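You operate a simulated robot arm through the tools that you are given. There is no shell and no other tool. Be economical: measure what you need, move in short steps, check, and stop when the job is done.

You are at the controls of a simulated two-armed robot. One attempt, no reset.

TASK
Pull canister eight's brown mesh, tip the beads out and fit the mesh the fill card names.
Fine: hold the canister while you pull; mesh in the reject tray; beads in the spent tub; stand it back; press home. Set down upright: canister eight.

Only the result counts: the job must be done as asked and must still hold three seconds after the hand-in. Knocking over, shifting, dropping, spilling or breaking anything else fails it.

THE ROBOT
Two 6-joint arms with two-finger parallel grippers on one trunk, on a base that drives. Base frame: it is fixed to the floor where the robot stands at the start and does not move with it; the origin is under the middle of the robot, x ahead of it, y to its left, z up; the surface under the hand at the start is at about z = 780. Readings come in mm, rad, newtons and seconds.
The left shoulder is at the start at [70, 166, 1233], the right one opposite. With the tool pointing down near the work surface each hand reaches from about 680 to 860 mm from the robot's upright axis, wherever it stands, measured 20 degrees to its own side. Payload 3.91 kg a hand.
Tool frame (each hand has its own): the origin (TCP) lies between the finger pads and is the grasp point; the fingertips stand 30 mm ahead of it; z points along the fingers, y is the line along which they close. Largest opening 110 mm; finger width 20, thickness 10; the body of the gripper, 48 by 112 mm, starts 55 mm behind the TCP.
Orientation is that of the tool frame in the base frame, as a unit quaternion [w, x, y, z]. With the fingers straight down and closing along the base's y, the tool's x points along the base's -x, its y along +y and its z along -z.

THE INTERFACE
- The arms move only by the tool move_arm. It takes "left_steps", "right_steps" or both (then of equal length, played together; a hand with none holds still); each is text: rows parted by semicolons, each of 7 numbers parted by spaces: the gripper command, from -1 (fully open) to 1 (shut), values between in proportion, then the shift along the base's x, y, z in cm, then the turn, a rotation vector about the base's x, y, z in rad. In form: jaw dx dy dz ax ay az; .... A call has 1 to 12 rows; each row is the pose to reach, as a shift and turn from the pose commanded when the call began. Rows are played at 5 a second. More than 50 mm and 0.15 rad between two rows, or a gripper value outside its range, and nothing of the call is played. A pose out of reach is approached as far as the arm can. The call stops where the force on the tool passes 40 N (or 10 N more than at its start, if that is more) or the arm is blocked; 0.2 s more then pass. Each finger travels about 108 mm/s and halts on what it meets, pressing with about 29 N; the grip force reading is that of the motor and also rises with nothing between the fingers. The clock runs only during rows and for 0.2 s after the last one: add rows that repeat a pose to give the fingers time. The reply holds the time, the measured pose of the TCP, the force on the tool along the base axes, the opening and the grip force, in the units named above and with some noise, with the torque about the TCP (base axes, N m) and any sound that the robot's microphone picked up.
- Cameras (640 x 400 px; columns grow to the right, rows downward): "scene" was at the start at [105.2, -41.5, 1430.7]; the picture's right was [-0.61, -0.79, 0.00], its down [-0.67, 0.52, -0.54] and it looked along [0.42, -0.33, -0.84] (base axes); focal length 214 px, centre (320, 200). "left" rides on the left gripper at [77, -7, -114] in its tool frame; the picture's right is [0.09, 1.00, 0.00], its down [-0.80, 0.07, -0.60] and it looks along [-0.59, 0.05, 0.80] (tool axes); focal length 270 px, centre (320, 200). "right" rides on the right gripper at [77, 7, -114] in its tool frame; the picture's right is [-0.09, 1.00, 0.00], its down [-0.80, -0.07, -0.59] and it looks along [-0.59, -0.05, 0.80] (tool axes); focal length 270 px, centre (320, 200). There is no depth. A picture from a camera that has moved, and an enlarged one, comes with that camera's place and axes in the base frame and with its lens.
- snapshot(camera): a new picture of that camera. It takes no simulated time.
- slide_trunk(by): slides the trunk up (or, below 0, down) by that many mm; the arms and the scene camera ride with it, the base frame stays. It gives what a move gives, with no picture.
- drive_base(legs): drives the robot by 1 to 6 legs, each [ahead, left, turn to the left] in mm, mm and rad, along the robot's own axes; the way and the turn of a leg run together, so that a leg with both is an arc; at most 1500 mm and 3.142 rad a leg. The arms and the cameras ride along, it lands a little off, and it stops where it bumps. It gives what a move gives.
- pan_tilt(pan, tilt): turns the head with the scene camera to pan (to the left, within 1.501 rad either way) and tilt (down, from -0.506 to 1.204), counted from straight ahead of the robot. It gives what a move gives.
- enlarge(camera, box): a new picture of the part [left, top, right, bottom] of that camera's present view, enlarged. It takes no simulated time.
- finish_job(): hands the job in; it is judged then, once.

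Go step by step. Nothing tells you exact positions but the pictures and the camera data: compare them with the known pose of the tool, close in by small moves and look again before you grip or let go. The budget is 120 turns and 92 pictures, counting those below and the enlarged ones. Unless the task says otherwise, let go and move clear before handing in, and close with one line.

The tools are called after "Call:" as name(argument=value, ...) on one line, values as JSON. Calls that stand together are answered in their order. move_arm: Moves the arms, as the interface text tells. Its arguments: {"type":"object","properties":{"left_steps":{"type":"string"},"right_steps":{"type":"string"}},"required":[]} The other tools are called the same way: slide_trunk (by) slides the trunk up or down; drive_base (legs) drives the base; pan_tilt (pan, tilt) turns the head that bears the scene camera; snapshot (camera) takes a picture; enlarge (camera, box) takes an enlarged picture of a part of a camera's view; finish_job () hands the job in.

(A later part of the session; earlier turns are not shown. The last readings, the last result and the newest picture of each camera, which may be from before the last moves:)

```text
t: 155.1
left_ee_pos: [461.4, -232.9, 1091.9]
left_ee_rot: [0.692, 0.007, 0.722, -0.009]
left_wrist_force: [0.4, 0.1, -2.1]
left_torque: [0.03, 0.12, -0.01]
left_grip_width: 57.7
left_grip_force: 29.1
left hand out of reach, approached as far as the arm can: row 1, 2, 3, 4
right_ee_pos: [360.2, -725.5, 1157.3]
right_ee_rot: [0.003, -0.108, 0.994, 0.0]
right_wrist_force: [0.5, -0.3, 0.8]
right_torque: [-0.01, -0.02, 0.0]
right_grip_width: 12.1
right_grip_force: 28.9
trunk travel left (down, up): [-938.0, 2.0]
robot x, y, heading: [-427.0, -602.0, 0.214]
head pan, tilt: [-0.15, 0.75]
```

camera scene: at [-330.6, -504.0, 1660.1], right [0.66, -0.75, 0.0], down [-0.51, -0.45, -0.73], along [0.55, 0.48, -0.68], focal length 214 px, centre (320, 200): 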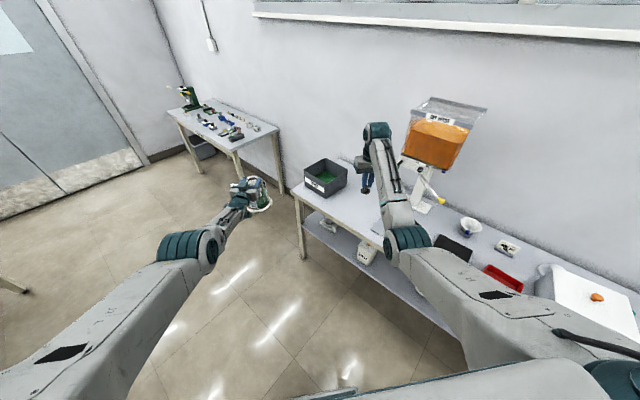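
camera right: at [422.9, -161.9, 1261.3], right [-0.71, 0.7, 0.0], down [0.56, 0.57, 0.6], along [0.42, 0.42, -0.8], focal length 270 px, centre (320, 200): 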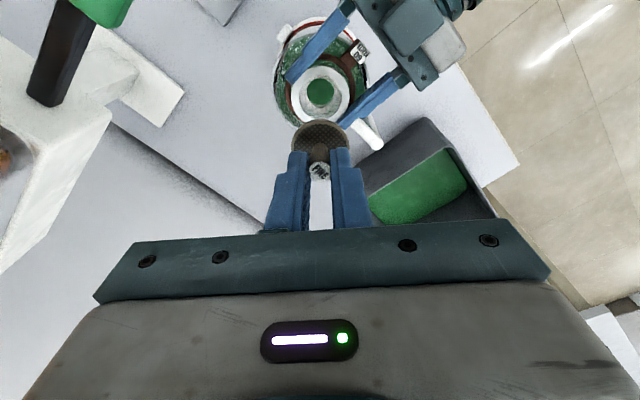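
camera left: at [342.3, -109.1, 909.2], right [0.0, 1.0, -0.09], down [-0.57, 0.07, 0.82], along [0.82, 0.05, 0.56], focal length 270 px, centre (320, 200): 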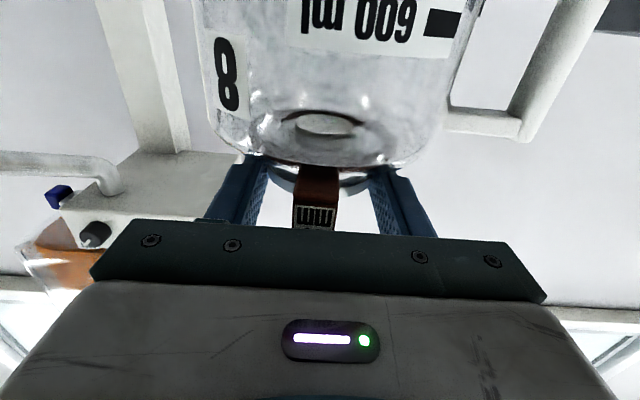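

Canister bottom is at about z 921, above the tub rim at 900. I'll drive sideways to bring it over the tub and check with pictures.

Call:
drive_base(legs=[[80, 370, 0]])

Call:
pan_tilt(pan=0.25, tilt=0.75)

Call:
enlarge(camera="scene", box=[200, 100, 440, 250])

```text
t: 157.6
left_ee_pos: [462.1, 150.5, 1092.1]
left_ee_rot: [0.693, 0.009, 0.721, -0.01]
left_wrist_force: [-0.1, -1.7, -3.3]
left_torque: [-0.03, 0.09, -0.02]
left_grip_width: 57.5
left_grip_force: 29.1
right_ee_pos: [360.5, -342.9, 1156.2]
right_ee_rot: [0.001, -0.106, 0.994, 0.001]
right_wrist_force: [0.0, 0.2, -0.6]
right_torque: [-0.02, 0.03, 0.03]
right_grip_width: 12.5
right_grip_force: 29.2
trunk travel left (down, up): [-938.0, 2.0]
robot x, y, heading: [-421.5, -212.3, 0.208]
head pan, tilt: [-0.15, 0.75]
```

```text
t: 158.4
left_ee_pos: [462.5, 152.3, 1090.0]
left_ee_rot: [0.692, 0.008, 0.722, -0.012]
left_wrist_force: [0.0, 0.2, -4.8]
left_torque: [0.03, 0.1, -0.01]
left_grip_width: 57.3
left_grip_force: 28.3
right_ee_pos: [360.0, -340.0, 1157.4]
right_ee_rot: [0.002, -0.106, 0.994, 0.0]
right_wrist_force: [0.1, 0.0, -1.3]
right_torque: [-0.01, -0.01, -0.02]
right_grip_width: 12.3
right_grip_force: 29.0
trunk travel left (down, up): [-938.0, 2.0]
robot x, y, heading: [-423.1, -210.7, 0.208]
head pan, tilt: [0.25, 0.75]
```

```text
2.67 times, centred on (320, 175) of scene
camera zoom: at [-299.4, -162.5, 1660.0], right [0.44, -0.9, 0.0], down [-0.61, -0.3, -0.73], along [0.66, 0.32, -0.68], focal length 572 px, centre (320, 267)
```

zoom: 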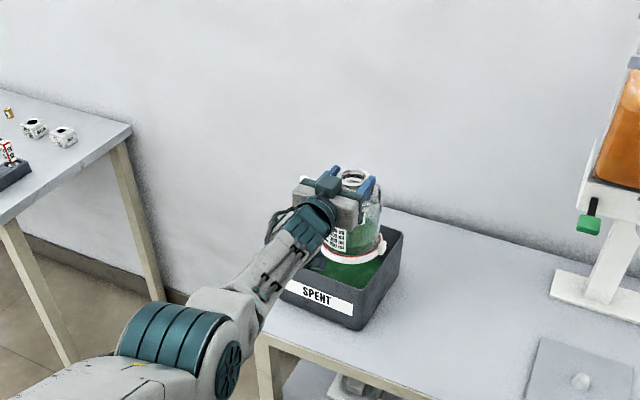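

The canister hangs over the tub, clear of the walls. I'll roll it slowly toward the tub's middle, starting with about 72°.

Call:
move_arm(left_steps="0.3 0 0 0 -0.14 0 0; 0.3 0 0 0 -0.28 0 0; 0.3 0 0 0 -0.42 0 0; 0.3 0 0 0 -0.56 0 0; 0.3 0 0 0 -0.7 0 0; 0.3 0 0 0 -0.78 0 0; 0.3 0 0 0 -0.86 0 0; 0.3 0 0 0 -0.94 0 0; 0.3 0 0 0 -1.02 0 0; 0.3 0 0 0 -1.1 0 0; 0.3 0 0 0 -1.18 0 0; 0.3 0 0 0 -1.26 0 0")

Call:
enlarge(camera="scene", box=[260, 130, 400, 240])

```text
t: 161.0
left_ee_pos: [460.3, 153.4, 1092.3]
left_ee_rot: [0.564, -0.402, 0.575, -0.435]
left_wrist_force: [-0.3, -0.9, -4.0]
left_torque: [0.33, 0.06, 0.02]
left_grip_width: 57.6
left_grip_force: 29.3
left hand out of reach, approached as far as the arm can: row 12
right_ee_pos: [360.1, -341.8, 1156.3]
right_ee_rot: [0.002, -0.106, 0.994, 0.0]
right_wrist_force: [-1.1, 0.3, -0.6]
right_torque: [0.0, 0.0, 0.0]
right_grip_width: 12.4
right_grip_force: 28.8
trunk travel left (down, up): [-938.0, 2.0]
robot x, y, heading: [-420.6, -216.2, 0.201]
head pan, tilt: [0.25, 0.75]
```

```text
3.64 times, centred on (330, 185) of scene
camera zoom: at [-299.4, -163.6, 1660.0], right [0.44, -0.9, 0.0], down [-0.61, -0.3, -0.73], along [0.66, 0.32, -0.68], focal length 780 px, centre (284, 254)
```

zoom: 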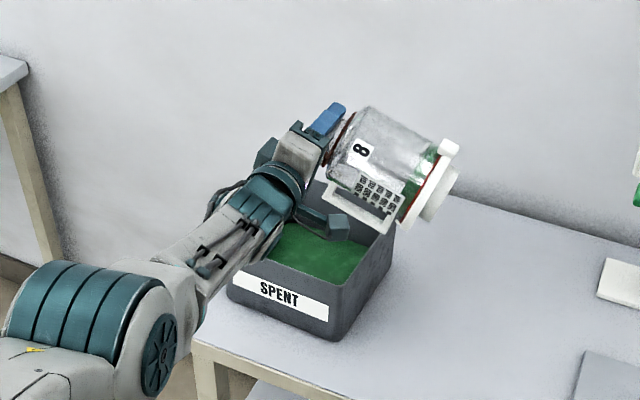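

Most beads have run out, but some remain since it's only at 72°. I'll try rolling further while easing down slightly.

Call:
move_arm(left_steps="0.3 0 0 0 -0.1 0 0; 0.3 0 0 0 -0.2 0 0; 0.3 0 0 0 -0.3 0 0; 0.3 0 0 0 -0.4 0 0")

```text
t: 162.0
left_ee_pos: [458.7, 153.4, 1092.7]
left_ee_rot: [-0.474, 0.506, -0.478, 0.539]
left_wrist_force: [0.3, 0.5, -3.5]
left_torque: [0.31, 0.02, 0.01]
left_grip_width: 57.4
left_grip_force: 29.0
right_ee_pos: [360.8, -342.3, 1157.6]
right_ee_rot: [0.001, -0.107, 0.994, 0.0]
right_wrist_force: [-0.3, -1.1, -0.1]
right_torque: [0.0, 0.02, 0.02]
right_grip_width: 12.0
right_grip_force: 29.0
trunk travel left (down, up): [-938.0, 2.0]
robot x, y, heading: [-425.9, -212.0, 0.207]
head pan, tilt: [0.25, 0.75]
```

It keeps rolling fine (95° now). I'll continue to about 135° and come down a little.

Call:
move_arm(left_steps="0.3 0 0 -0.5 -0.1 0 0; 0.3 0 0 -1 -0.2 0 0; 0.3 0 0 -1.5 -0.3 0 0; 0.3 0 0 -2 -0.4 0 0; 0.3 0 0 -2.5 -0.5 0 0; 0.3 0 0 -3 -0.6 0 0; 0.3 0 0 -3 -0.7 0 0; 0.3 0 0 -3 -0.7 0 0; 0.3 0 0 -3 -0.7 0 0; 0.3 0 0 -3 -0.7 0 0; 0.3 0 0 -3 -0.7 0 0")

Call:
enlarge(camera="scene", box=[260, 130, 400, 240])

```text
t: 164.4
left_ee_pos: [444.6, 156.4, 1072.5]
left_ee_rot: [-0.272, 0.638, -0.264, 0.671]
left_wrist_force: [0.2, 0.9, -2.6]
left_torque: [0.18, 0.04, 0.04]
left_grip_width: 57.2
left_grip_force: 29.1
left hand out of reach, approached as far as the arm can: row 1, 2, 3, 4, 5, 6, 7, 8, 9, 10, 11
right_ee_pos: [360.2, -341.8, 1156.7]
right_ee_rot: [0.002, -0.106, 0.994, 0.001]
right_wrist_force: [0.4, -0.4, -0.5]
right_torque: [0.0, 0.04, 0.01]
right_grip_width: 12.1
right_grip_force: 28.7
trunk travel left (down, up): [-938.0, 2.0]
robot x, y, heading: [-421.9, -210.0, 0.203]
head pan, tilt: [0.25, 0.75]
```

```text
3.64 times, centred on (330, 185) of scene
camera zoom: at [-299.3, -163.8, 1660.0], right [0.44, -0.9, 0.0], down [-0.61, -0.3, -0.73], along [0.66, 0.32, -0.68], focal length 780 px, centre (284, 254)
```

zoom: 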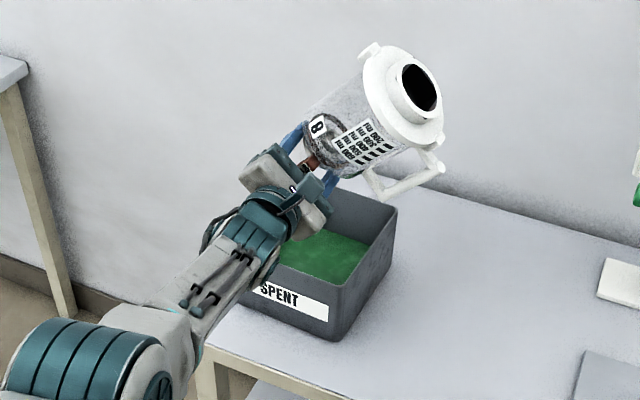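

The canister is upside-down enough and looks empty; the beads are in the tub. I'll roll it back upright while raising it to its earlier height.

Call:
move_arm(left_steps="0.3 0 0 0.5 0.14 0 0; 0.3 0 0 1 0.28 0 0; 0.3 0 0 1.5 0.42 0 0; 0.3 0 0 2 0.56 0 0; 0.3 0 0 2.5 0.7 0 0; 0.3 0 0 3 0.84 0 0; 0.3 0 0 3 0.98 0 0; 0.3 0 0 3 1.12 0 0; 0.3 0 0 3 1.26 0 0; 0.3 0 0 3 1.4 0 0; 0.3 0 0 3 1.54 0 0; 0.3 0 0 3 1.68 0 0")

Call:
move_arm(left_steps="0.3 0 0 0 0.14 0 0; 0.3 0 0 0 0.28 0 0; 0.3 0 0 0 0.42 0 0; 0.3 0 0 0 0.56 0 0; 0.3 0 0 0 0.68 0 0; 0.3 0 0 0 0.68 0 0")

Call:
enlarge(camera="scene", box=[240, 110, 440, 250])

```text
t: 167.0
left_ee_pos: [445.6, 156.4, 1100.7]
left_ee_rot: [0.656, -0.223, 0.676, -0.251]
left_wrist_force: [-0.4, 1.3, -2.5]
left_torque: [0.08, 0.07, -0.03]
left_grip_width: 57.2
left_grip_force: 28.8
right_ee_pos: [359.8, -341.6, 1157.4]
right_ee_rot: [0.001, -0.107, 0.994, 0.001]
right_wrist_force: [0.4, -0.9, 0.2]
right_torque: [-0.02, -0.02, 0.03]
right_grip_width: 12.1
right_grip_force: 29.1
trunk travel left (down, up): [-938.0, 2.0]
robot x, y, heading: [-420.6, -213.1, 0.203]
head pan, tilt: [0.25, 0.75]
```

```text
t: 168.4
left_ee_pos: [445.6, 155.1, 1101.7]
left_ee_rot: [0.693, 0.009, 0.721, -0.01]
left_wrist_force: [0.2, -0.4, -3.1]
left_torque: [-0.02, 0.03, 0.01]
left_grip_width: 57.2
left_grip_force: 28.6
right_ee_pos: [360.6, -341.3, 1156.5]
right_ee_rot: [0.002, -0.106, 0.994, 0.0]
right_wrist_force: [1.0, -0.5, -0.2]
right_torque: [0.0, 0.0, -0.02]
right_grip_width: 12.3
right_grip_force: 28.5
trunk travel left (down, up): [-938.0, 2.0]
robot x, y, heading: [-426.5, -210.7, 0.204]
head pan, tilt: [0.25, 0.75]
```

```text
2.86 times, centred on (340, 180) of scene
camera zoom: at [-299.9, -163.6, 1660.1], right [0.44, -0.9, 0.0], down [-0.61, -0.3, -0.73], along [0.66, 0.32, -0.68], focal length 613 px, centre (263, 257)
```

zoom: 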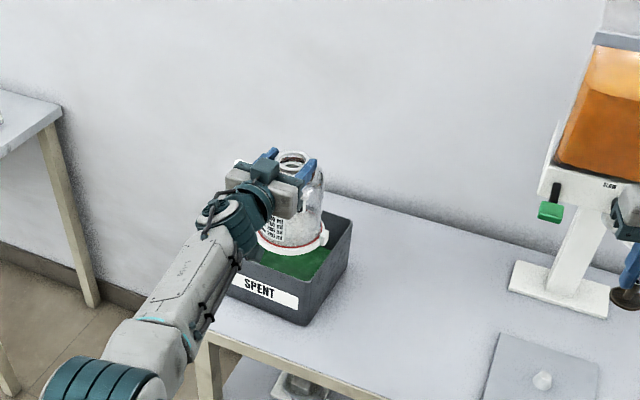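

The canister is empty and upright. I'll drive it back to its original spot and come down by the trunk to just above the surface.

Call:
drive_base(legs=[[-39, -256, 0]])

Call:
slide_trunk(by=-100)

Call:
pan_tilt(pan=0.0, tilt=0.75)

Call:
enlarge(camera="scene", box=[220, 120, 420, 260])

```text
t: 170.3
left_ee_pos: [458.0, -99.4, 1100.7]
left_ee_rot: [0.692, 0.009, 0.721, -0.013]
left_wrist_force: [0.2, 0.1, -2.2]
left_torque: [-0.01, 0.05, -0.03]
left_grip_width: 57.5
left_grip_force: 29.0
right_ee_pos: [372.9, -598.0, 1156.6]
right_ee_rot: [0.002, -0.106, 0.994, -0.001]
right_wrist_force: [0.6, 0.7, -0.3]
right_torque: [-0.02, 0.01, 0.01]
right_grip_width: 12.3
right_grip_force: 29.0
trunk travel left (down, up): [-938.0, 2.0]
robot x, y, heading: [-413.6, -467.5, 0.203]
head pan, tilt: [0.25, 0.75]
```

```text
t: 171.6
left_ee_pos: [458.8, -102.8, 1001.8]
left_ee_rot: [0.692, 0.009, 0.721, -0.011]
left_wrist_force: [-0.2, -0.4, -3.7]
left_torque: [-0.03, 0.08, 0.0]
left_grip_width: 57.5
left_grip_force: 29.2
right_ee_pos: [373.8, -599.8, 1056.1]
right_ee_rot: [0.002, -0.106, 0.994, 0.0]
right_wrist_force: [0.7, 0.1, -1.8]
right_torque: [0.0, 0.02, 0.04]
right_grip_width: 12.1
right_grip_force: 29.2
trunk travel left (down, up): [-838.0, 102.0]
robot x, y, heading: [-412.6, -464.8, 0.204]
head pan, tilt: [0.25, 0.75]
```

```text
t: 172.4
left_ee_pos: [458.0, -102.1, 1002.4]
left_ee_rot: [0.692, 0.009, 0.721, -0.011]
left_wrist_force: [-0.2, 0.2, -2.7]
left_torque: [0.0, 0.04, 0.02]
left_grip_width: 57.5
left_grip_force: 29.1
right_ee_pos: [373.1, -600.5, 1056.0]
right_ee_rot: [0.001, -0.106, 0.994, -0.001]
right_wrist_force: [-0.1, -0.5, -0.6]
right_torque: [-0.01, -0.01, 0.04]
right_grip_width: 12.4
right_grip_force: 29.0
trunk travel left (down, up): [-838.0, 102.0]
robot x, y, heading: [-411.6, -469.2, 0.204]
head pan, tilt: [0.0, 0.75]
```

```text
2.86 times, centred on (320, 190) of scene
camera zoom: at [-280.1, -441.5, 1560.1], right [0.2, -0.98, 0.0], down [-0.67, -0.14, -0.73], along [0.72, 0.15, -0.68], focal length 613 px, centre (320, 229)
```

zoom: 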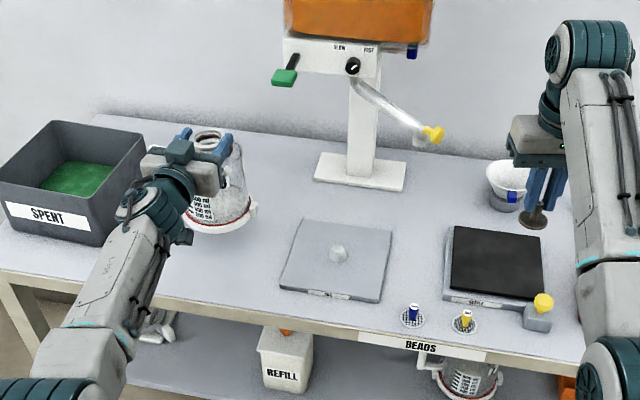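

It's right above its old spot and no beads are on the bench. I'll lower the remaining distance, last millimetres by arm to feel contact.

Call:
slide_trunk(by=-47)

Call:
move_arm(left_steps="0.3 0 0 -0.15 0 0 0; 0.3 0 0 -0.3 0 0 0; 0.3 0 0 -0.45 0 0 0; 0.3 0 0 -0.45 0 0 0")

```text
t: 173.3
left_ee_pos: [457.5, -102.6, 955.2]
left_ee_rot: [0.693, 0.009, 0.721, -0.011]
left_wrist_force: [0.6, -0.4, -2.3]
left_torque: [0.02, 0.04, 0.03]
left_grip_width: 57.5
left_grip_force: 29.0
right_ee_pos: [373.6, -599.0, 1009.3]
right_ee_rot: [0.001, -0.105, 0.994, 0.0]
right_wrist_force: [-0.3, 0.8, 0.1]
right_torque: [0.02, -0.01, -0.01]
right_grip_width: 12.2
right_grip_force: 28.8
trunk travel left (down, up): [-791.0, 149.0]
robot x, y, heading: [-409.9, -470.3, 0.206]
head pan, tilt: [0.0, 0.75]
```

```text
t: 174.3
left_ee_pos: [456.0, -101.7, 951.6]
left_ee_rot: [0.694, 0.009, 0.72, -0.011]
left_wrist_force: [0.3, 1.2, 2.3]
left_torque: [0.24, -0.29, 0.07]
left_grip_width: 57.6
left_grip_force: 28.7
right_ee_pos: [373.8, -600.3, 1011.0]
right_ee_rot: [0.002, -0.105, 0.994, 0.0]
right_wrist_force: [0.1, 0.3, 0.0]
right_torque: [0.01, -0.02, -0.01]
right_grip_width: 12.6
right_grip_force: 29.1
trunk travel left (down, up): [-791.0, 149.0]
robot x, y, heading: [-413.7, -468.3, 0.203]
head pan, tilt: [0.0, 0.75]
```

Contact at z 951.6, so the canister is standing. I'll release it, then lift straight up clear of it.

Call:
move_arm(left_steps="0 0 0 0 0 0 0; -0.3 0 0 0 0 0 0; -0.7 0 0 0 0 0 0; -1 0 0 0 0 0 0; -1 0 0 0 0 0 0")

Call:
slide_trunk(by=110)

Call:
enlarge(camera="scene", box=[220, 120, 420, 260])

```text
t: 175.5
left_ee_pos: [458.2, -103.0, 950.9]
left_ee_rot: [0.693, 0.009, 0.721, -0.012]
left_wrist_force: [0.5, -0.6, -0.2]
left_torque: [0.03, -0.01, -0.01]
left_grip_width: 110.1
left_grip_force: 0.1
right_ee_pos: [373.5, -600.4, 1009.5]
right_ee_rot: [0.003, -0.105, 0.994, 0.0]
right_wrist_force: [0.3, -0.5, -0.3]
right_torque: [0.0, 0.01, 0.02]
right_grip_width: 12.4
right_grip_force: 28.8
trunk travel left (down, up): [-791.0, 149.0]
robot x, y, heading: [-406.5, -468.4, 0.207]
head pan, tilt: [0.0, 0.75]
```

```text
t: 176.9
left_ee_pos: [457.6, -103.3, 1060.5]
left_ee_rot: [0.692, 0.01, 0.722, -0.012]
left_wrist_force: [0.1, 0.2, 0.0]
left_torque: [0.01, 0.0, 0.01]
left_grip_width: 109.8
left_grip_force: 0.1
right_ee_pos: [373.5, -600.2, 1120.8]
right_ee_rot: [0.001, -0.106, 0.994, 0.001]
right_wrist_force: [-0.2, 0.1, -0.4]
right_torque: [0.02, -0.02, 0.0]
right_grip_width: 12.6
right_grip_force: 29.2
trunk travel left (down, up): [-901.0, 39.0]
robot x, y, heading: [-408.4, -469.0, 0.203]
head pan, tilt: [0.0, 0.75]
```

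```text
2.86 times, centred on (320, 190) of scene
camera zoom: at [-280.1, -441.6, 1623.1], right [0.2, -0.98, 0.0], down [-0.67, -0.14, -0.73], along [0.72, 0.15, -0.68], focal length 613 px, centre (320, 229)
```

zoom: 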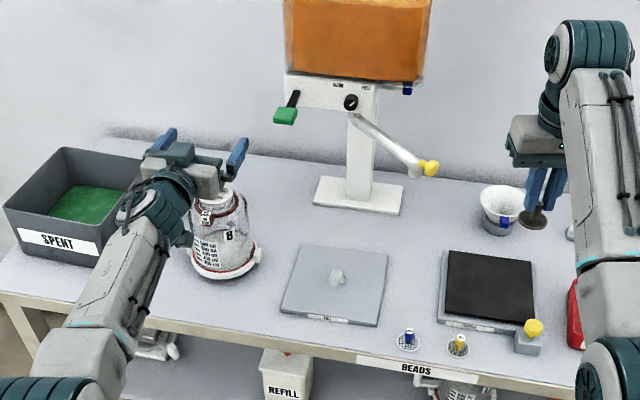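

The canister stands upright and empty in its place. Now I'll take the brown mesh to the red reject tray: drive right, then fine-position the hand.

Call:
drive_base(legs=[[10, -201, 0]])

Call:
snapshot(camera="right")

```text
t: 178.5
left_ee_pos: [505.9, -293.2, 1061.3]
left_ee_rot: [0.693, 0.01, 0.721, -0.014]
left_wrist_force: [-0.5, 0.7, 0.3]
left_torque: [0.02, 0.0, -0.01]
left_grip_width: 109.8
left_grip_force: 0.1
right_ee_pos: [422.3, -791.3, 1121.2]
right_ee_rot: [0.002, -0.105, 0.994, -0.001]
right_wrist_force: [0.1, 0.9, 0.3]
right_torque: [0.0, -0.03, 0.02]
right_grip_width: 12.4
right_grip_force: 28.7
trunk travel left (down, up): [-901.0, 39.0]
robot x, y, heading: [-363.6, -662.2, 0.202]
head pan, tilt: [0.0, 0.75]
```

```text
23 pictures are left
camera right: at [345.3, -801.4, 1235.6], right [-0.12, 0.99, 0.0], down [0.8, 0.1, 0.6], along [0.59, 0.07, -0.8], focal length 270 px, centre (320, 200)
```

right: 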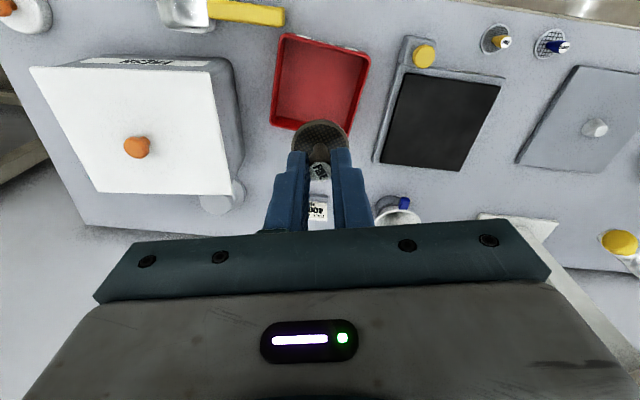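

The tray centre reads at (449, −793). I'll move the mesh over it with the arm, then lower using both arm and trunk.

Call:
move_arm(right_steps="0.9 1.4 -0.1 -2 0 0 0; 0.9 2.7 -0.2 -5 0 0 0; 0.9 2.7 -0.2 -9 0 0 0; 0.9 2.7 -0.2 -13 0 0 0; 0.9 2.7 -0.2 -13 0 0 0")

Call:
slide_trunk(by=-110)

Call:
snapshot(camera="right")

```text
t: 179.7
left_ee_pos: [508.1, -295.0, 1060.6]
left_ee_rot: [0.693, 0.009, 0.721, -0.012]
left_wrist_force: [-0.1, 0.5, -0.6]
left_torque: [0.03, -0.01, 0.0]
left_grip_width: 109.8
left_grip_force: 0.2
right_ee_pos: [450.9, -795.3, 990.2]
right_ee_rot: [0.002, -0.107, 0.994, 0.0]
right_wrist_force: [0.1, -1.0, -0.1]
right_torque: [-0.01, 0.0, -0.01]
right_grip_width: 12.2
right_grip_force: 29.2
trunk travel left (down, up): [-901.0, 39.0]
robot x, y, heading: [-360.3, -662.0, 0.204]
head pan, tilt: [0.0, 0.75]
```

```text
t: 181.1
left_ee_pos: [507.4, -296.7, 951.3]
left_ee_rot: [0.693, 0.009, 0.721, -0.011]
left_wrist_force: [-0.3, 0.2, 0.6]
left_torque: [0.02, -0.02, 0.02]
left_grip_width: 110.3
left_grip_force: 0.0
right_ee_pos: [449.6, -796.1, 880.0]
right_ee_rot: [0.001, -0.105, 0.994, 0.001]
right_wrist_force: [0.7, 0.5, -0.1]
right_torque: [0.02, -0.03, -0.03]
right_grip_width: 12.5
right_grip_force: 29.4
trunk travel left (down, up): [-791.0, 149.0]
robot x, y, heading: [-361.1, -666.1, 0.203]
head pan, tilt: [0.0, 0.75]
```

```text
22 pictures are left
camera right: at [373.4, -805.9, 995.0], right [-0.12, 0.99, 0.0], down [0.8, 0.1, 0.6], along [0.59, 0.07, -0.8], focal length 270 px, centre (320, 200)
```

right: 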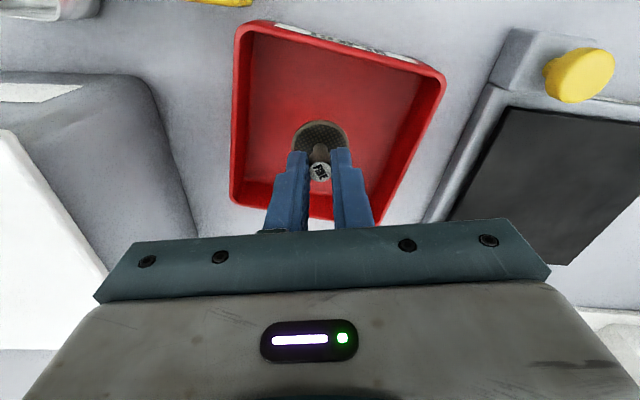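

The mesh is above the tray's middle. I'll lower gently until I feel the floor.

Call:
move_arm(right_steps="0.9 -0.3 0.2 -0.7 0 0 0; 0.9 -0.3 0.2 -1.4 0 0 0; 0.9 -0.3 0.2 -2 0 0 0; 0.9 -0.3 0.2 -2 0 0 0")

```text
t: 182.1
left_ee_pos: [507.2, -297.0, 950.7]
left_ee_rot: [0.693, 0.01, 0.721, -0.011]
left_wrist_force: [-1.3, 0.0, 0.0]
left_torque: [0.01, -0.01, 0.01]
left_grip_width: 109.8
left_grip_force: 0.1
right_ee_pos: [447.5, -793.6, 859.6]
right_ee_rot: [0.002, -0.105, 0.994, 0.0]
right_wrist_force: [0.7, 0.1, -0.2]
right_torque: [0.01, 0.0, 0.01]
right_grip_width: 12.4
right_grip_force: 28.9
trunk travel left (down, up): [-791.0, 149.0]
robot x, y, heading: [-358.5, -663.7, 0.197]
head pan, tilt: [0.0, 0.75]
```

Call:
move_arm(right_steps="0.9 0 0 -0.4 0 0 0; 0.9 0 0 -0.8 0 0 0; 0.9 0 0 -1.2 0 0 0; 0.9 0 0 -1.6 0 0 0; 0.9 0 0 -1.6 0 0 0")

```text
t: 183.3
left_ee_pos: [508.8, -295.8, 951.2]
left_ee_rot: [0.693, 0.01, 0.721, -0.012]
left_wrist_force: [-0.1, -0.3, -0.7]
left_torque: [0.0, 0.0, 0.01]
left_grip_width: 110.1
left_grip_force: 0.1
right_ee_pos: [446.5, -793.1, 844.1]
right_ee_rot: [0.001, -0.105, 0.994, 0.001]
right_wrist_force: [-0.6, 0.3, -1.0]
right_torque: [0.01, -0.01, 0.02]
right_grip_width: 12.2
right_grip_force: 29.2
trunk travel left (down, up): [-791.0, 149.0]
robot x, y, heading: [-361.9, -659.6, 0.2]
head pan, tilt: [0.0, 0.75]
```

No contact yet; a little further down.

Call:
move_arm(right_steps="0.9 0 0 -0.3 0 0 0; 0.9 0 0 -0.6 0 0 0; 0.9 0 0 -0.9 0 0 0; 0.9 0 0 -1.2 0 0 0; 0.9 0 0 -1.2 0 0 0")

Call:
enlarge(camera="right", box=[200, 40, 440, 230])

```text
t: 184.5
left_ee_pos: [505.1, -295.9, 953.2]
left_ee_rot: [0.694, 0.009, 0.72, -0.011]
left_wrist_force: [-0.7, -1.1, 0.9]
left_torque: [0.01, 0.0, 0.01]
left_grip_width: 110.0
left_grip_force: 0.0
right_ee_pos: [447.7, -793.4, 837.1]
right_ee_rot: [0.006, -0.105, 0.994, -0.001]
right_wrist_force: [5.5, -1.1, 24.3]
right_torque: [-0.05, -0.25, 0.0]
right_grip_width: 12.2
right_grip_force: 29.4
trunk travel left (down, up): [-791.0, 149.0]
robot x, y, heading: [-360.9, -666.1, 0.205]
head pan, tilt: [0.0, 0.75]
```

```text
2.11 times, centred on (320, 135) of right
camera zoom: at [368.9, -803.3, 951.4], right [-0.12, 0.99, 0.0], down [0.79, 0.1, 0.6], along [0.6, 0.07, -0.8], focal length 569 px, centre (320, 337)
```

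zoom: 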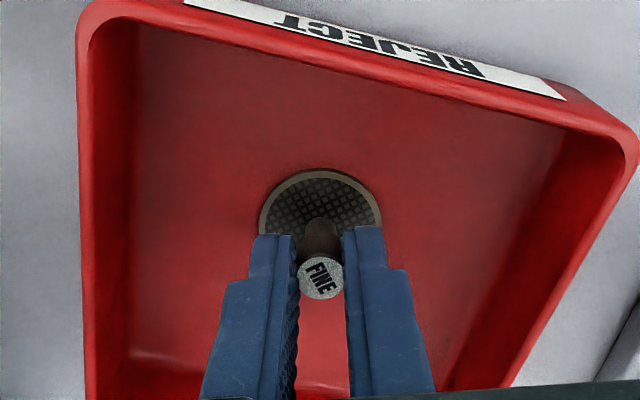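

Contact felt: the mesh is on the REJECT tray floor. I'll ease up a few millimetres, open, and lift away.

Call:
move_arm(right_steps="0.9 0 0 0.7 0 0 0; 0.5 0 0 0.7 0 0 0; 0.2 0 0 0.7 0 0 0; 0.2 0 0 0.7 0 0 0; 0.2 0 0 3 0 0 0; 0.2 0 0 6 0 0 0; 0.2 0 0 10 0 0 0; 0.2 0 0 13 0 0 0")

Call:
slide_trunk(by=60)

Call:
snapshot(camera="right")

```text
t: 186.3
left_ee_pos: [507.9, -295.5, 951.6]
left_ee_rot: [0.693, 0.009, 0.721, -0.011]
left_wrist_force: [0.1, -0.1, 0.0]
left_torque: [-0.01, -0.01, 0.02]
left_grip_width: 110.0
left_grip_force: 0.0
right_ee_pos: [449.0, -792.4, 962.0]
right_ee_rot: [0.003, -0.105, 0.994, 0.001]
right_wrist_force: [-0.6, -0.2, 0.0]
right_torque: [-0.04, 0.0, 0.01]
right_grip_width: 44.1
right_grip_force: 0.2
trunk travel left (down, up): [-791.0, 149.0]
robot x, y, heading: [-365.3, -661.0, 0.202]
head pan, tilt: [0.0, 0.75]
```

```text
t: 187.3
left_ee_pos: [507.5, -296.6, 1009.3]
left_ee_rot: [0.692, 0.009, 0.722, -0.011]
left_wrist_force: [-0.2, -0.2, -0.4]
left_torque: [0.0, 0.01, 0.01]
left_grip_width: 110.2
left_grip_force: 0.1
right_ee_pos: [449.9, -792.6, 1022.6]
right_ee_rot: [0.001, -0.105, 0.994, 0.001]
right_wrist_force: [-0.3, 0.8, 0.3]
right_torque: [0.01, 0.05, -0.02]
right_grip_width: 44.2
right_grip_force: 0.1
trunk travel left (down, up): [-851.0, 89.0]
robot x, y, heading: [-360.5, -664.4, 0.202]
head pan, tilt: [0.0, 0.75]
```

```text
20 pictures are left
camera right: at [372.4, -802.8, 1136.4], right [-0.12, 0.99, 0.0], down [0.8, 0.1, 0.6], along [0.59, 0.07, -0.8], focal length 270 px, centre (320, 200)
```

right: 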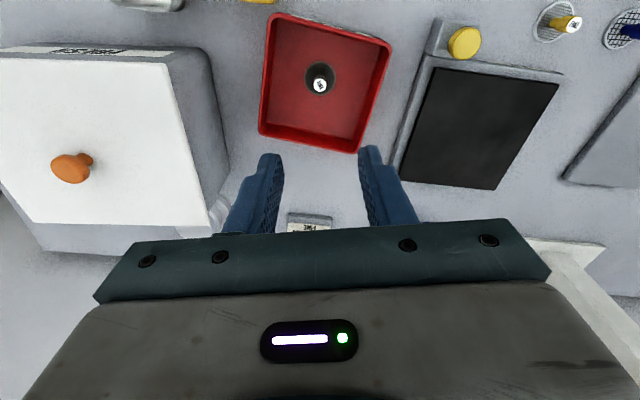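

The brown mesh lies in the reject tray. Next is the yellow FINE mesh: I'll drive so the right hand is over about (360, −548).

Call:
drive_base(legs=[[-39, 257, 0]])

Call:
snapshot(camera="right")

```text
t: 189.2
left_ee_pos: [418.6, -53.2, 1010.0]
left_ee_rot: [0.693, 0.011, 0.721, -0.013]
left_wrist_force: [0.8, 0.1, 0.1]
left_torque: [0.0, 0.01, -0.01]
left_grip_width: 110.1
left_grip_force: 0.1
right_ee_pos: [358.7, -550.7, 1022.0]
right_ee_rot: [0.002, -0.106, 0.994, 0.001]
right_wrist_force: [-0.2, -0.5, -0.2]
right_torque: [0.01, -0.01, -0.02]
right_grip_width: 43.9
right_grip_force: 0.0
trunk travel left (down, up): [-851.0, 89.0]
robot x, y, heading: [-449.5, -418.0, 0.203]
head pan, tilt: [0.0, 0.75]
```

```text
19 pictures are left
camera right: at [283.1, -560.3, 1136.2], right [-0.12, 0.99, 0.0], down [0.8, 0.1, 0.6], along [0.59, 0.08, -0.8], focal length 270 px, centre (320, 200)
```

right: 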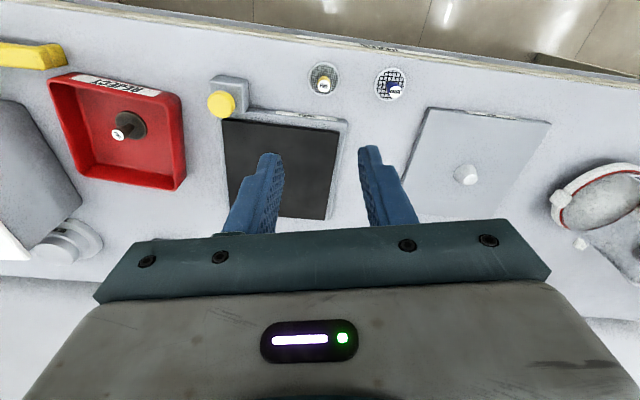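

The yellow FINE mesh is at (357, −545). I'll align the right hand over its knob and lower by arm, staged.

Call:
move_arm(right_steps="0.38 -0.1 0.3 -4 0 0 0; 0.38 -0.17 0.57 -8 0 0 0; 0.38 -0.17 0.57 -12 0 0 0; 0.38 -0.17 0.57 -14 0 0 0; 0.38 -0.17 0.57 -14 0 0 0")

Call:
snapshot(camera="right")

```text
t: 190.4
left_ee_pos: [417.4, -52.4, 1010.6]
left_ee_rot: [0.692, 0.01, 0.721, -0.012]
left_wrist_force: [-0.2, -0.7, -0.1]
left_torque: [0.01, 0.02, 0.0]
left_grip_width: 110.1
left_grip_force: 0.0
right_ee_pos: [356.6, -541.1, 881.8]
right_ee_rot: [0.002, -0.106, 0.994, 0.0]
right_wrist_force: [0.2, -0.3, -0.5]
right_torque: [0.02, 0.01, 0.0]
right_grip_width: 34.0
right_grip_force: 0.0
trunk travel left (down, up): [-851.0, 89.0]
robot x, y, heading: [-451.5, -420.1, 0.203]
head pan, tilt: [0.0, 0.75]
```

```text
18 pictures are left
camera right: at [279.4, -551.2, 995.9], right [-0.12, 0.99, 0.0], down [0.8, 0.1, 0.6], along [0.59, 0.07, -0.8], focal length 270 px, centre (320, 200)
```

right: 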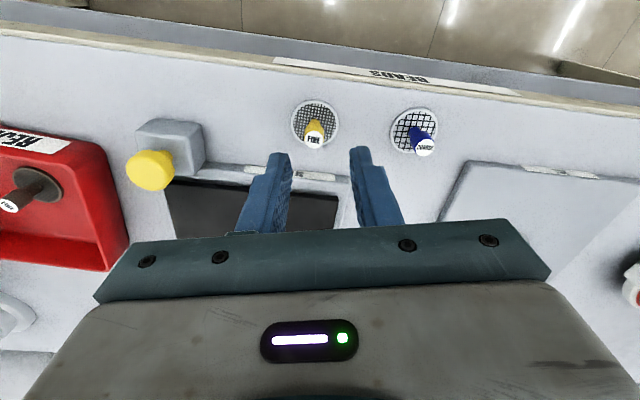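

The knob is 5 mm off to one side; I'll correct and descend to grip height, then close.

Call:
move_arm(right_steps="0.38 0.2 -0.5 -1.5 0 0 0; 0.38 0.2 -0.5 -3 0 0 0; 0.38 0.2 -0.5 -4.5 0 0 0; 0.38 0.2 -0.5 -4.5 0 0 0")

Call:
enlarge(camera="right", box=[220, 80, 420, 240])

```text
t: 191.4
left_ee_pos: [418.1, -52.5, 1010.8]
left_ee_rot: [0.692, 0.01, 0.721, -0.012]
left_wrist_force: [0.3, 0.8, -0.1]
left_torque: [0.03, 0.0, 0.01]
left_grip_width: 110.1
left_grip_force: 0.2
right_ee_pos: [358.8, -547.0, 838.5]
right_ee_rot: [0.002, -0.105, 0.994, 0.0]
right_wrist_force: [-0.3, 0.7, 0.2]
right_torque: [0.02, -0.01, 0.04]
right_grip_width: 34.1
right_grip_force: 0.1
trunk travel left (down, up): [-851.0, 89.0]
robot x, y, heading: [-450.1, -420.0, 0.201]
head pan, tilt: [0.0, 0.75]
```

```text
2.50 times, centred on (320, 160) of right
camera zoom: at [281.3, -557.8, 951.6], right [-0.12, 0.99, 0.0], down [0.8, 0.1, 0.6], along [0.59, 0.07, -0.8], focal length 676 px, centre (320, 300)
```

zoom: 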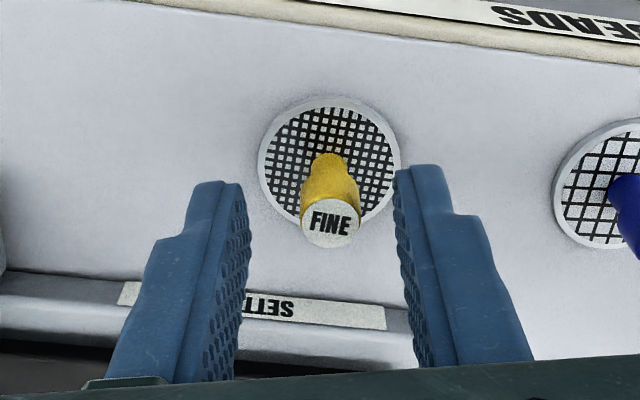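

Well aligned. Closing on the yellow knob and lifting slightly.

Call:
move_arm(right_steps="0.38 0 0.12 -0.2 0 0 0; 0.7 0 0.12 -0.2 0 0 0; 0.9 0 0.12 -0.2 0 0 0; 0.9 0 0.12 -0.2 0 0 0; 0.9 0 0.12 1 0 0 0; 0.9 0 0.12 4 0 0 0; 0.9 0 0.12 8 0 0 0; 0.9 0 0.12 12 0 0 0; 0.9 0 0.12 16 0 0 0; 0.9 0 0.12 19 0 0 0")

Call:
enlarge(camera="right", box=[220, 80, 420, 240])

```text
t: 193.6
left_ee_pos: [418.8, -52.5, 1011.1]
left_ee_rot: [0.693, 0.01, 0.721, -0.012]
left_wrist_force: [0.5, -0.3, 0.3]
left_torque: [-0.01, -0.01, 0.0]
left_grip_width: 110.1
left_grip_force: 0.1
right_ee_pos: [358.1, -547.5, 1026.4]
right_ee_rot: [0.002, -0.105, 0.994, 0.0]
right_wrist_force: [0.0, 0.1, -0.9]
right_torque: [0.03, -0.01, 0.01]
right_grip_width: 12.0
right_grip_force: 29.3
trunk travel left (down, up): [-851.0, 89.0]
robot x, y, heading: [-454.6, -415.8, 0.199]
head pan, tilt: [0.0, 0.75]
```

```text
2.50 times, centred on (320, 160) of right
camera zoom: at [281.6, -557.7, 1141.5], right [-0.12, 0.99, 0.0], down [0.8, 0.1, 0.6], along [0.59, 0.07, -0.8], focal length 676 px, centre (320, 300)
```

zoom: 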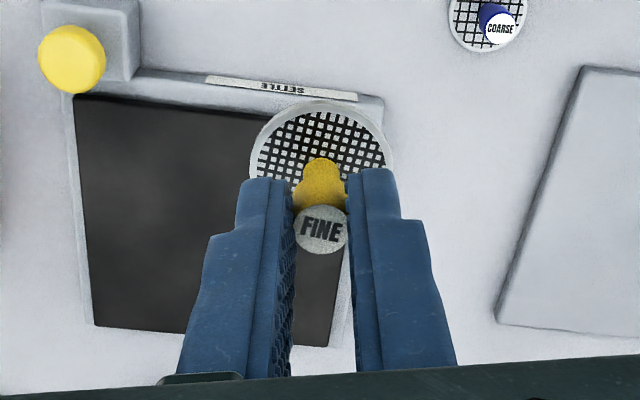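

The yellow FINE mesh is held. I'll raise the trunk for clearance and drive so the right hand comes above the canister; the left hand rides off over the tub, well above it.

Call:
slide_trunk(by=45)

Call:
drive_base(legs=[[203, 408, 0]])

Call:
snapshot(camera="right")

```text
t: 194.5
left_ee_pos: [419.0, -52.9, 1055.2]
left_ee_rot: [0.692, 0.01, 0.721, -0.012]
left_wrist_force: [0.0, -0.1, -0.2]
left_torque: [-0.02, -0.02, 0.01]
left_grip_width: 110.0
left_grip_force: 0.0
right_ee_pos: [359.5, -548.4, 1070.3]
right_ee_rot: [0.001, -0.104, 0.995, 0.001]
right_wrist_force: [0.3, 0.0, -1.4]
right_torque: [0.01, 0.01, 0.03]
right_grip_width: 12.3
right_grip_force: 29.4
trunk travel left (down, up): [-896.0, 44.0]
robot x, y, heading: [-451.5, -414.9, 0.201]
head pan, tilt: [0.0, 0.75]
```

```text
t: 196.6
left_ee_pos: [508.7, 273.5, 1057.6]
left_ee_rot: [0.692, 0.012, 0.721, -0.011]
left_wrist_force: [1.0, -0.6, 0.6]
left_torque: [0.0, 0.02, 0.02]
left_grip_width: 109.9
left_grip_force: 0.1
right_ee_pos: [447.9, -226.0, 1068.2]
right_ee_rot: [-0.004, -0.101, 0.995, -0.001]
right_wrist_force: [-9.4, -5.3, 0.5]
right_torque: [0.34, -0.5, -0.25]
right_grip_width: 12.3
right_grip_force: 28.5
trunk travel left (down, up): [-896.0, 44.0]
robot x, y, heading: [-357.7, -87.5, 0.199]
head pan, tilt: [0.0, 0.75]
stopped in leg 1: the force on the tool passed its limit at 52 N (the readings are from after the stop); the commanded pose is now the measured one
```

```text
15 pictures are left
camera right: at [371.2, -235.6, 1184.7], right [-0.11, 0.99, 0.0], down [0.8, 0.09, 0.59], along [0.59, 0.06, -0.81], focal length 270 px, centre (320, 200)
```

right: 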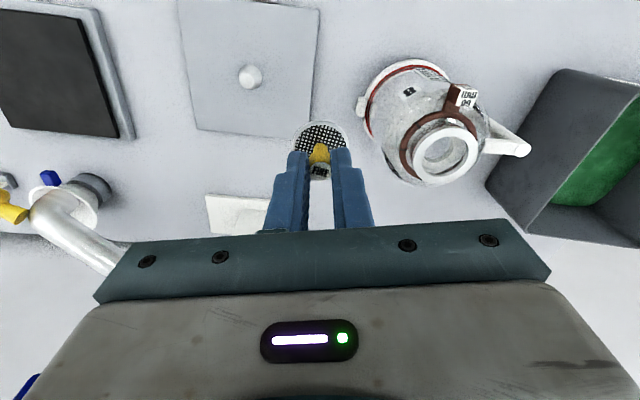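

The right hand bumped something on the way, probably the hopper's green lever. I'll back off right away along the way I came, then look.

Call:
drive_base(legs=[[-60, -60, 0]])

Call:
snapshot(camera="scene")

```text
t: 197.7
left_ee_pos: [464.2, 215.1, 1050.1]
left_ee_rot: [0.691, 0.008, 0.722, -0.013]
left_wrist_force: [0.6, 0.0, 0.0]
left_torque: [0.0, -0.03, 0.03]
left_grip_width: 110.0
left_grip_force: 0.1
right_ee_pos: [405.2, -283.2, 1066.8]
right_ee_rot: [-0.005, -0.102, 0.995, -0.005]
right_wrist_force: [0.9, 1.0, -0.4]
right_torque: [-0.04, 0.0, 0.01]
right_grip_width: 12.3
right_grip_force: 28.9
trunk travel left (down, up): [-896.0, 44.0]
robot x, y, heading: [-409.4, -153.5, 0.206]
head pan, tilt: [0.0, 0.75]
```

```text
14 pictures are left
camera scene: at [-270.6, -121.4, 1617.5], right [0.2, -0.98, 0.0], down [-0.67, -0.14, -0.73], along [0.71, 0.15, -0.69], focal length 214 px, centre (320, 200)
```

scene: 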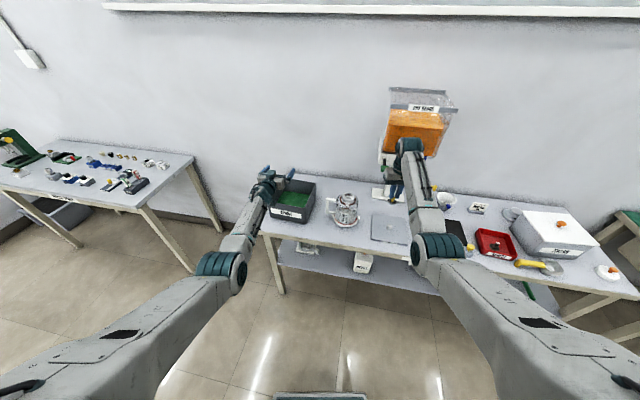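

Everything looks standing. I'll zoom on the hopper lever and the mesh in hand.

Call:
enlarge(camera="scene", box=[325, 85, 465, 245])

```text
2.50 times, centred on (395, 165) of scene
camera zoom: at [-270.6, -121.4, 1617.5], right [0.2, -0.98, 0.0], down [-0.67, -0.14, -0.73], along [0.71, 0.15, -0.69], focal length 536 px, centre (132, 288)
```

zoom: 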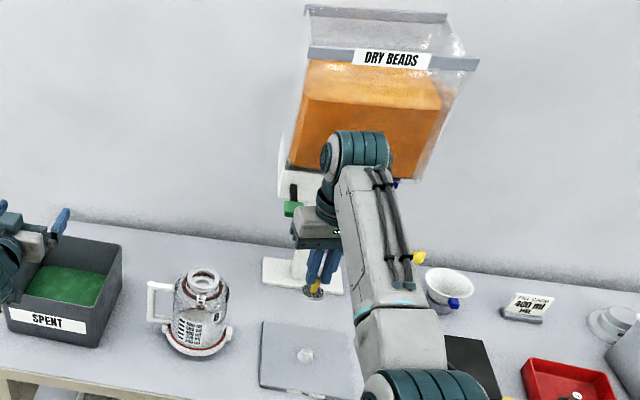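

The hopper, lever and bench look undisturbed and the mesh is still in hand. I'll keep the hand nearer the robot while passing the lever, then come in to the canister.

Call:
drive_base(legs=[[-30, 0, 0], [38, 165, 0]])

Call:
snapshot(camera="right")

```text
t: 199.6
left_ee_pos: [435.2, 369.0, 1057.5]
left_ee_rot: [0.692, 0.01, 0.722, -0.011]
left_wrist_force: [0.0, 0.0, 0.5]
left_torque: [0.0, 0.06, 0.04]
left_grip_width: 110.0
left_grip_force: 0.0
right_ee_pos: [375.2, -129.5, 1069.9]
right_ee_rot: [-0.003, -0.102, 0.995, -0.002]
right_wrist_force: [-0.9, 1.0, -0.1]
right_torque: [0.03, -0.02, 0.0]
right_grip_width: 12.2
right_grip_force: 29.6
trunk travel left (down, up): [-896.0, 44.0]
robot x, y, heading: [-428.9, 3.4, 0.203]
head pan, tilt: [0.0, 0.75]
```

```text
12 pictures are left
camera right: at [298.9, -139.1, 1185.1], right [-0.12, 0.99, 0.0], down [0.8, 0.1, 0.59], along [0.59, 0.06, -0.81], focal length 270 px, centre (320, 200)
```

right: 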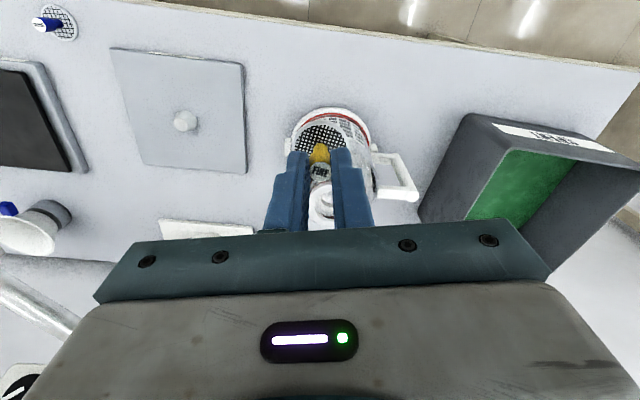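

Clear of the lever. Now forward to put the mesh above the canister mouth.

Call:
drive_base(legs=[[104, 4, 0]])

Call:
enlarge(camera="right", box=[200, 60, 440, 240])

```text
t: 200.8
left_ee_pos: [534.9, 397.8, 1058.2]
left_ee_rot: [0.693, 0.01, 0.721, -0.011]
left_wrist_force: [0.0, -0.4, -0.5]
left_torque: [-0.03, -0.01, -0.01]
left_grip_width: 109.9
left_grip_force: 0.1
right_ee_pos: [473.9, -102.5, 1072.3]
right_ee_rot: [-0.002, -0.102, 0.995, -0.002]
right_wrist_force: [-0.1, -1.5, 0.4]
right_torque: [0.03, -0.01, 0.01]
right_grip_width: 12.4
right_grip_force: 29.3
trunk travel left (down, up): [-896.0, 44.0]
robot x, y, heading: [-330.1, 30.7, 0.204]
head pan, tilt: [0.0, 0.75]
```

```text
2.22 times, centred on (320, 150) of right
camera zoom: at [398.9, -111.5, 1187.3], right [-0.12, 0.99, -0.01], down [0.8, 0.1, 0.59], along [0.59, 0.06, -0.81], focal length 601 px, centre (320, 311)
```

zoom: 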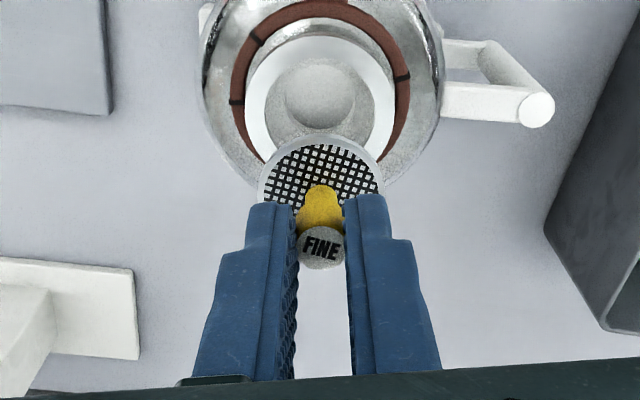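

From this view the mouth centre is about 10 mm nearer the robot than the mesh. I'll shift, descend to about 20 mm above the rim, and look again.

Call:
move_arm(right_steps="0.9 -0.5 -0.1 -1.5 0 0 0; 0.9 -1 -0.2 -3 0 0 0; 0.9 -1 -0.2 -4.5 0 0 0; 0.9 -1 -0.2 -4.5 0 0 0")

Call:
enlarge(camera="right", box=[220, 70, 420, 220])

```text
t: 201.8
left_ee_pos: [539.3, 397.6, 1055.1]
left_ee_rot: [0.693, 0.009, 0.721, -0.011]
left_wrist_force: [0.2, 1.0, 0.0]
left_torque: [0.0, 0.01, -0.01]
left_grip_width: 109.9
left_grip_force: 0.1
right_ee_pos: [468.6, -102.3, 1024.1]
right_ee_rot: [-0.003, -0.102, 0.995, -0.004]
right_wrist_force: [-0.6, -0.4, -0.4]
right_torque: [0.02, 0.0, 0.04]
right_grip_width: 12.5
right_grip_force: 28.7
trunk travel left (down, up): [-896.0, 44.0]
robot x, y, heading: [-327.3, 30.4, 0.203]
head pan, tilt: [0.0, 0.75]
```

```text
2.67 times, centred on (320, 145) of right
camera zoom: at [392.6, -110.9, 1139.7], right [-0.12, 0.99, -0.01], down [0.8, 0.1, 0.59], along [0.59, 0.06, -0.81], focal length 721 px, centre (320, 347)
```

zoom: 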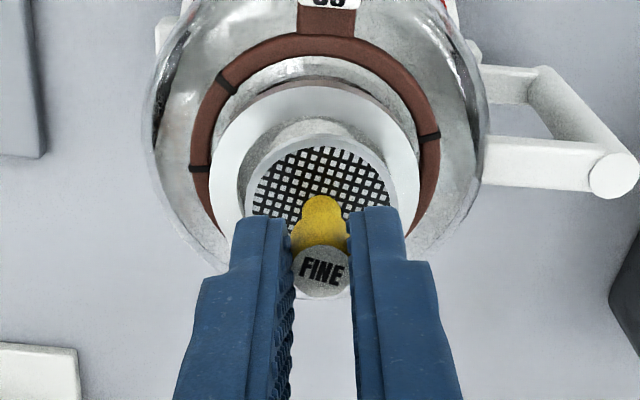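

Very close now: about 3 mm more in x and 2 mm in y. I'll correct and go down to just above the rim.

Call:
move_arm(right_steps="0.9 0.15 -0.1 -0.5 0 0 0; 0.9 0.3 -0.2 -1 0 0 0; 0.9 0.3 -0.2 -1.4 0 0 0; 0.9 0.3 -0.2 -1.4 0 0 0")

Call:
enlarge(camera="right", box=[240, 80, 400, 210])

```text
t: 202.8
left_ee_pos: [537.6, 398.8, 1056.0]
left_ee_rot: [0.692, 0.008, 0.722, -0.011]
left_wrist_force: [-0.2, 0.4, -0.5]
left_torque: [0.0, 0.0, -0.02]
left_grip_width: 110.0
left_grip_force: 0.1
right_ee_pos: [471.2, -105.0, 1010.2]
right_ee_rot: [-0.003, -0.103, 0.995, -0.004]
right_wrist_force: [0.4, 0.3, 0.2]
right_torque: [-0.05, -0.03, 0.02]
right_grip_width: 12.4
right_grip_force: 29.1
trunk travel left (down, up): [-896.0, 44.0]
robot x, y, heading: [-328.7, 34.3, 0.202]
head pan, tilt: [0.0, 0.75]
```

```text
3.08 times, centred on (320, 145) of right
camera zoom: at [395.8, -113.2, 1125.6], right [-0.12, 0.99, -0.01], down [0.8, 0.1, 0.59], along [0.59, 0.06, -0.81], focal length 832 px, centre (320, 369)
```

zoom: 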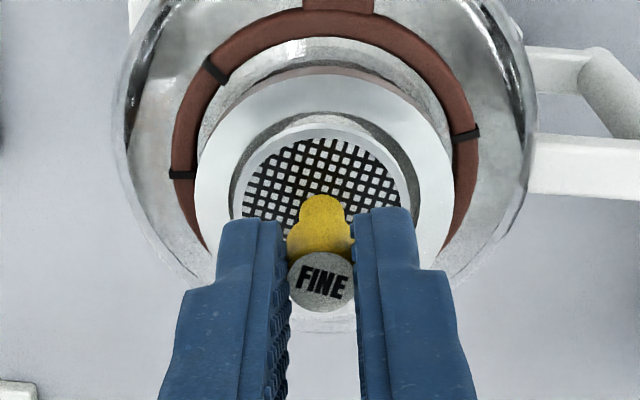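

The disc is concentric with the mouth to about 1–2 mm. I'll nudge slightly and start lowering in small steps, watching the force.

Call:
move_arm(right_steps="0.9 -0.1 0.07 -0.3 0 0 0; 0.9 -0.1 0.07 -0.6 0 0 0; 0.9 -0.1 0.07 -0.9 0 0 0; 0.9 -0.1 0.07 -1.2 0 0 0; 0.9 -0.1 0.07 -1.2 0 0 0")

```text
t: 204.0
left_ee_pos: [536.9, 398.6, 1056.0]
left_ee_rot: [0.692, 0.009, 0.722, -0.011]
left_wrist_force: [-1.1, 0.1, -0.5]
left_torque: [0.01, 0.02, -0.02]
left_grip_width: 109.8
left_grip_force: 0.1
right_ee_pos: [470.6, -104.2, 997.5]
right_ee_rot: [-0.003, -0.102, 0.995, -0.004]
right_wrist_force: [-0.1, 0.1, 0.8]
right_torque: [0.03, -0.01, -0.02]
right_grip_width: 12.4
right_grip_force: 29.0
trunk travel left (down, up): [-896.0, 44.0]
robot x, y, heading: [-331.1, 30.7, 0.204]
head pan, tilt: [0.0, 0.75]
```

No resistance, so it's entering the neck. Continuing down gently.

Call:
move_arm(right_steps="0.9 0 0 -0.25 0 0 0; 0.9 0 0 -0.5 0 0 0; 0.9 0 0 -0.75 0 0 0; 0.9 0 0 -1 0 0 0; 0.9 0 0 -1 0 0 0")

Call:
enlarge(camera="right", box=[240, 80, 400, 210])

```text
t: 205.2
left_ee_pos: [538.5, 399.5, 1056.2]
left_ee_rot: [0.692, 0.009, 0.722, -0.011]
left_wrist_force: [0.0, 0.1, 0.2]
left_torque: [-0.01, 0.04, 0.02]
left_grip_width: 110.2
left_grip_force: 0.1
right_ee_pos: [470.4, -102.9, 988.6]
right_ee_rot: [-0.003, -0.102, 0.995, -0.004]
right_wrist_force: [0.2, 0.1, 0.9]
right_torque: [0.01, 0.03, 0.01]
right_grip_width: 12.4
right_grip_force: 29.0
trunk travel left (down, up): [-896.0, 44.0]
robot x, y, heading: [-333.3, 31.1, 0.205]
head pan, tilt: [0.0, 0.75]
```

```text
3.08 times, centred on (320, 145) of right
camera zoom: at [394.5, -113.1, 1103.4], right [-0.12, 0.99, -0.01], down [0.8, 0.1, 0.59], along [0.59, 0.06, -0.81], focal length 832 px, centre (320, 369)
```

zoom: 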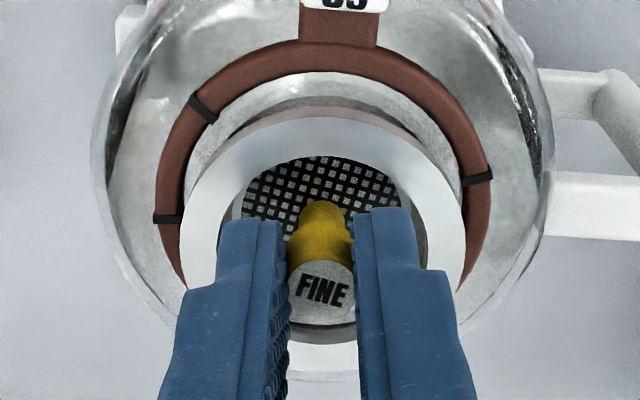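

The mesh is inside the neck. Now I press it home, down until the force rises.

Call:
move_arm(right_steps="0.9 0 0.05 -0.2 0 0 0; 0.9 0 0.05 -0.4 0 0 0; 0.9 0 0.05 -0.6 0 0 0; 0.9 0 0.05 -0.8 0 0 0; 0.9 0 0.05 -1 0 0 0; 0.9 0 0.05 -1.2 0 0 0")

```text
t: 206.6
left_ee_pos: [534.8, 398.9, 1058.1]
left_ee_rot: [0.693, 0.009, 0.72, -0.012]
left_wrist_force: [-0.1, 0.7, 0.3]
left_torque: [0.01, 0.0, -0.01]
left_grip_width: 109.8
left_grip_force: 0.2
right_ee_pos: [469.2, -104.7, 982.7]
right_ee_rot: [0.001, -0.103, 0.995, -0.004]
right_wrist_force: [6.1, -1.6, 30.6]
right_torque: [0.0, -0.25, 0.0]
right_grip_width: 12.2
right_grip_force: 29.3
trunk travel left (down, up): [-896.0, 44.0]
robot x, y, heading: [-327.0, 28.9, 0.205]
head pan, tilt: [0.0, 0.75]
```

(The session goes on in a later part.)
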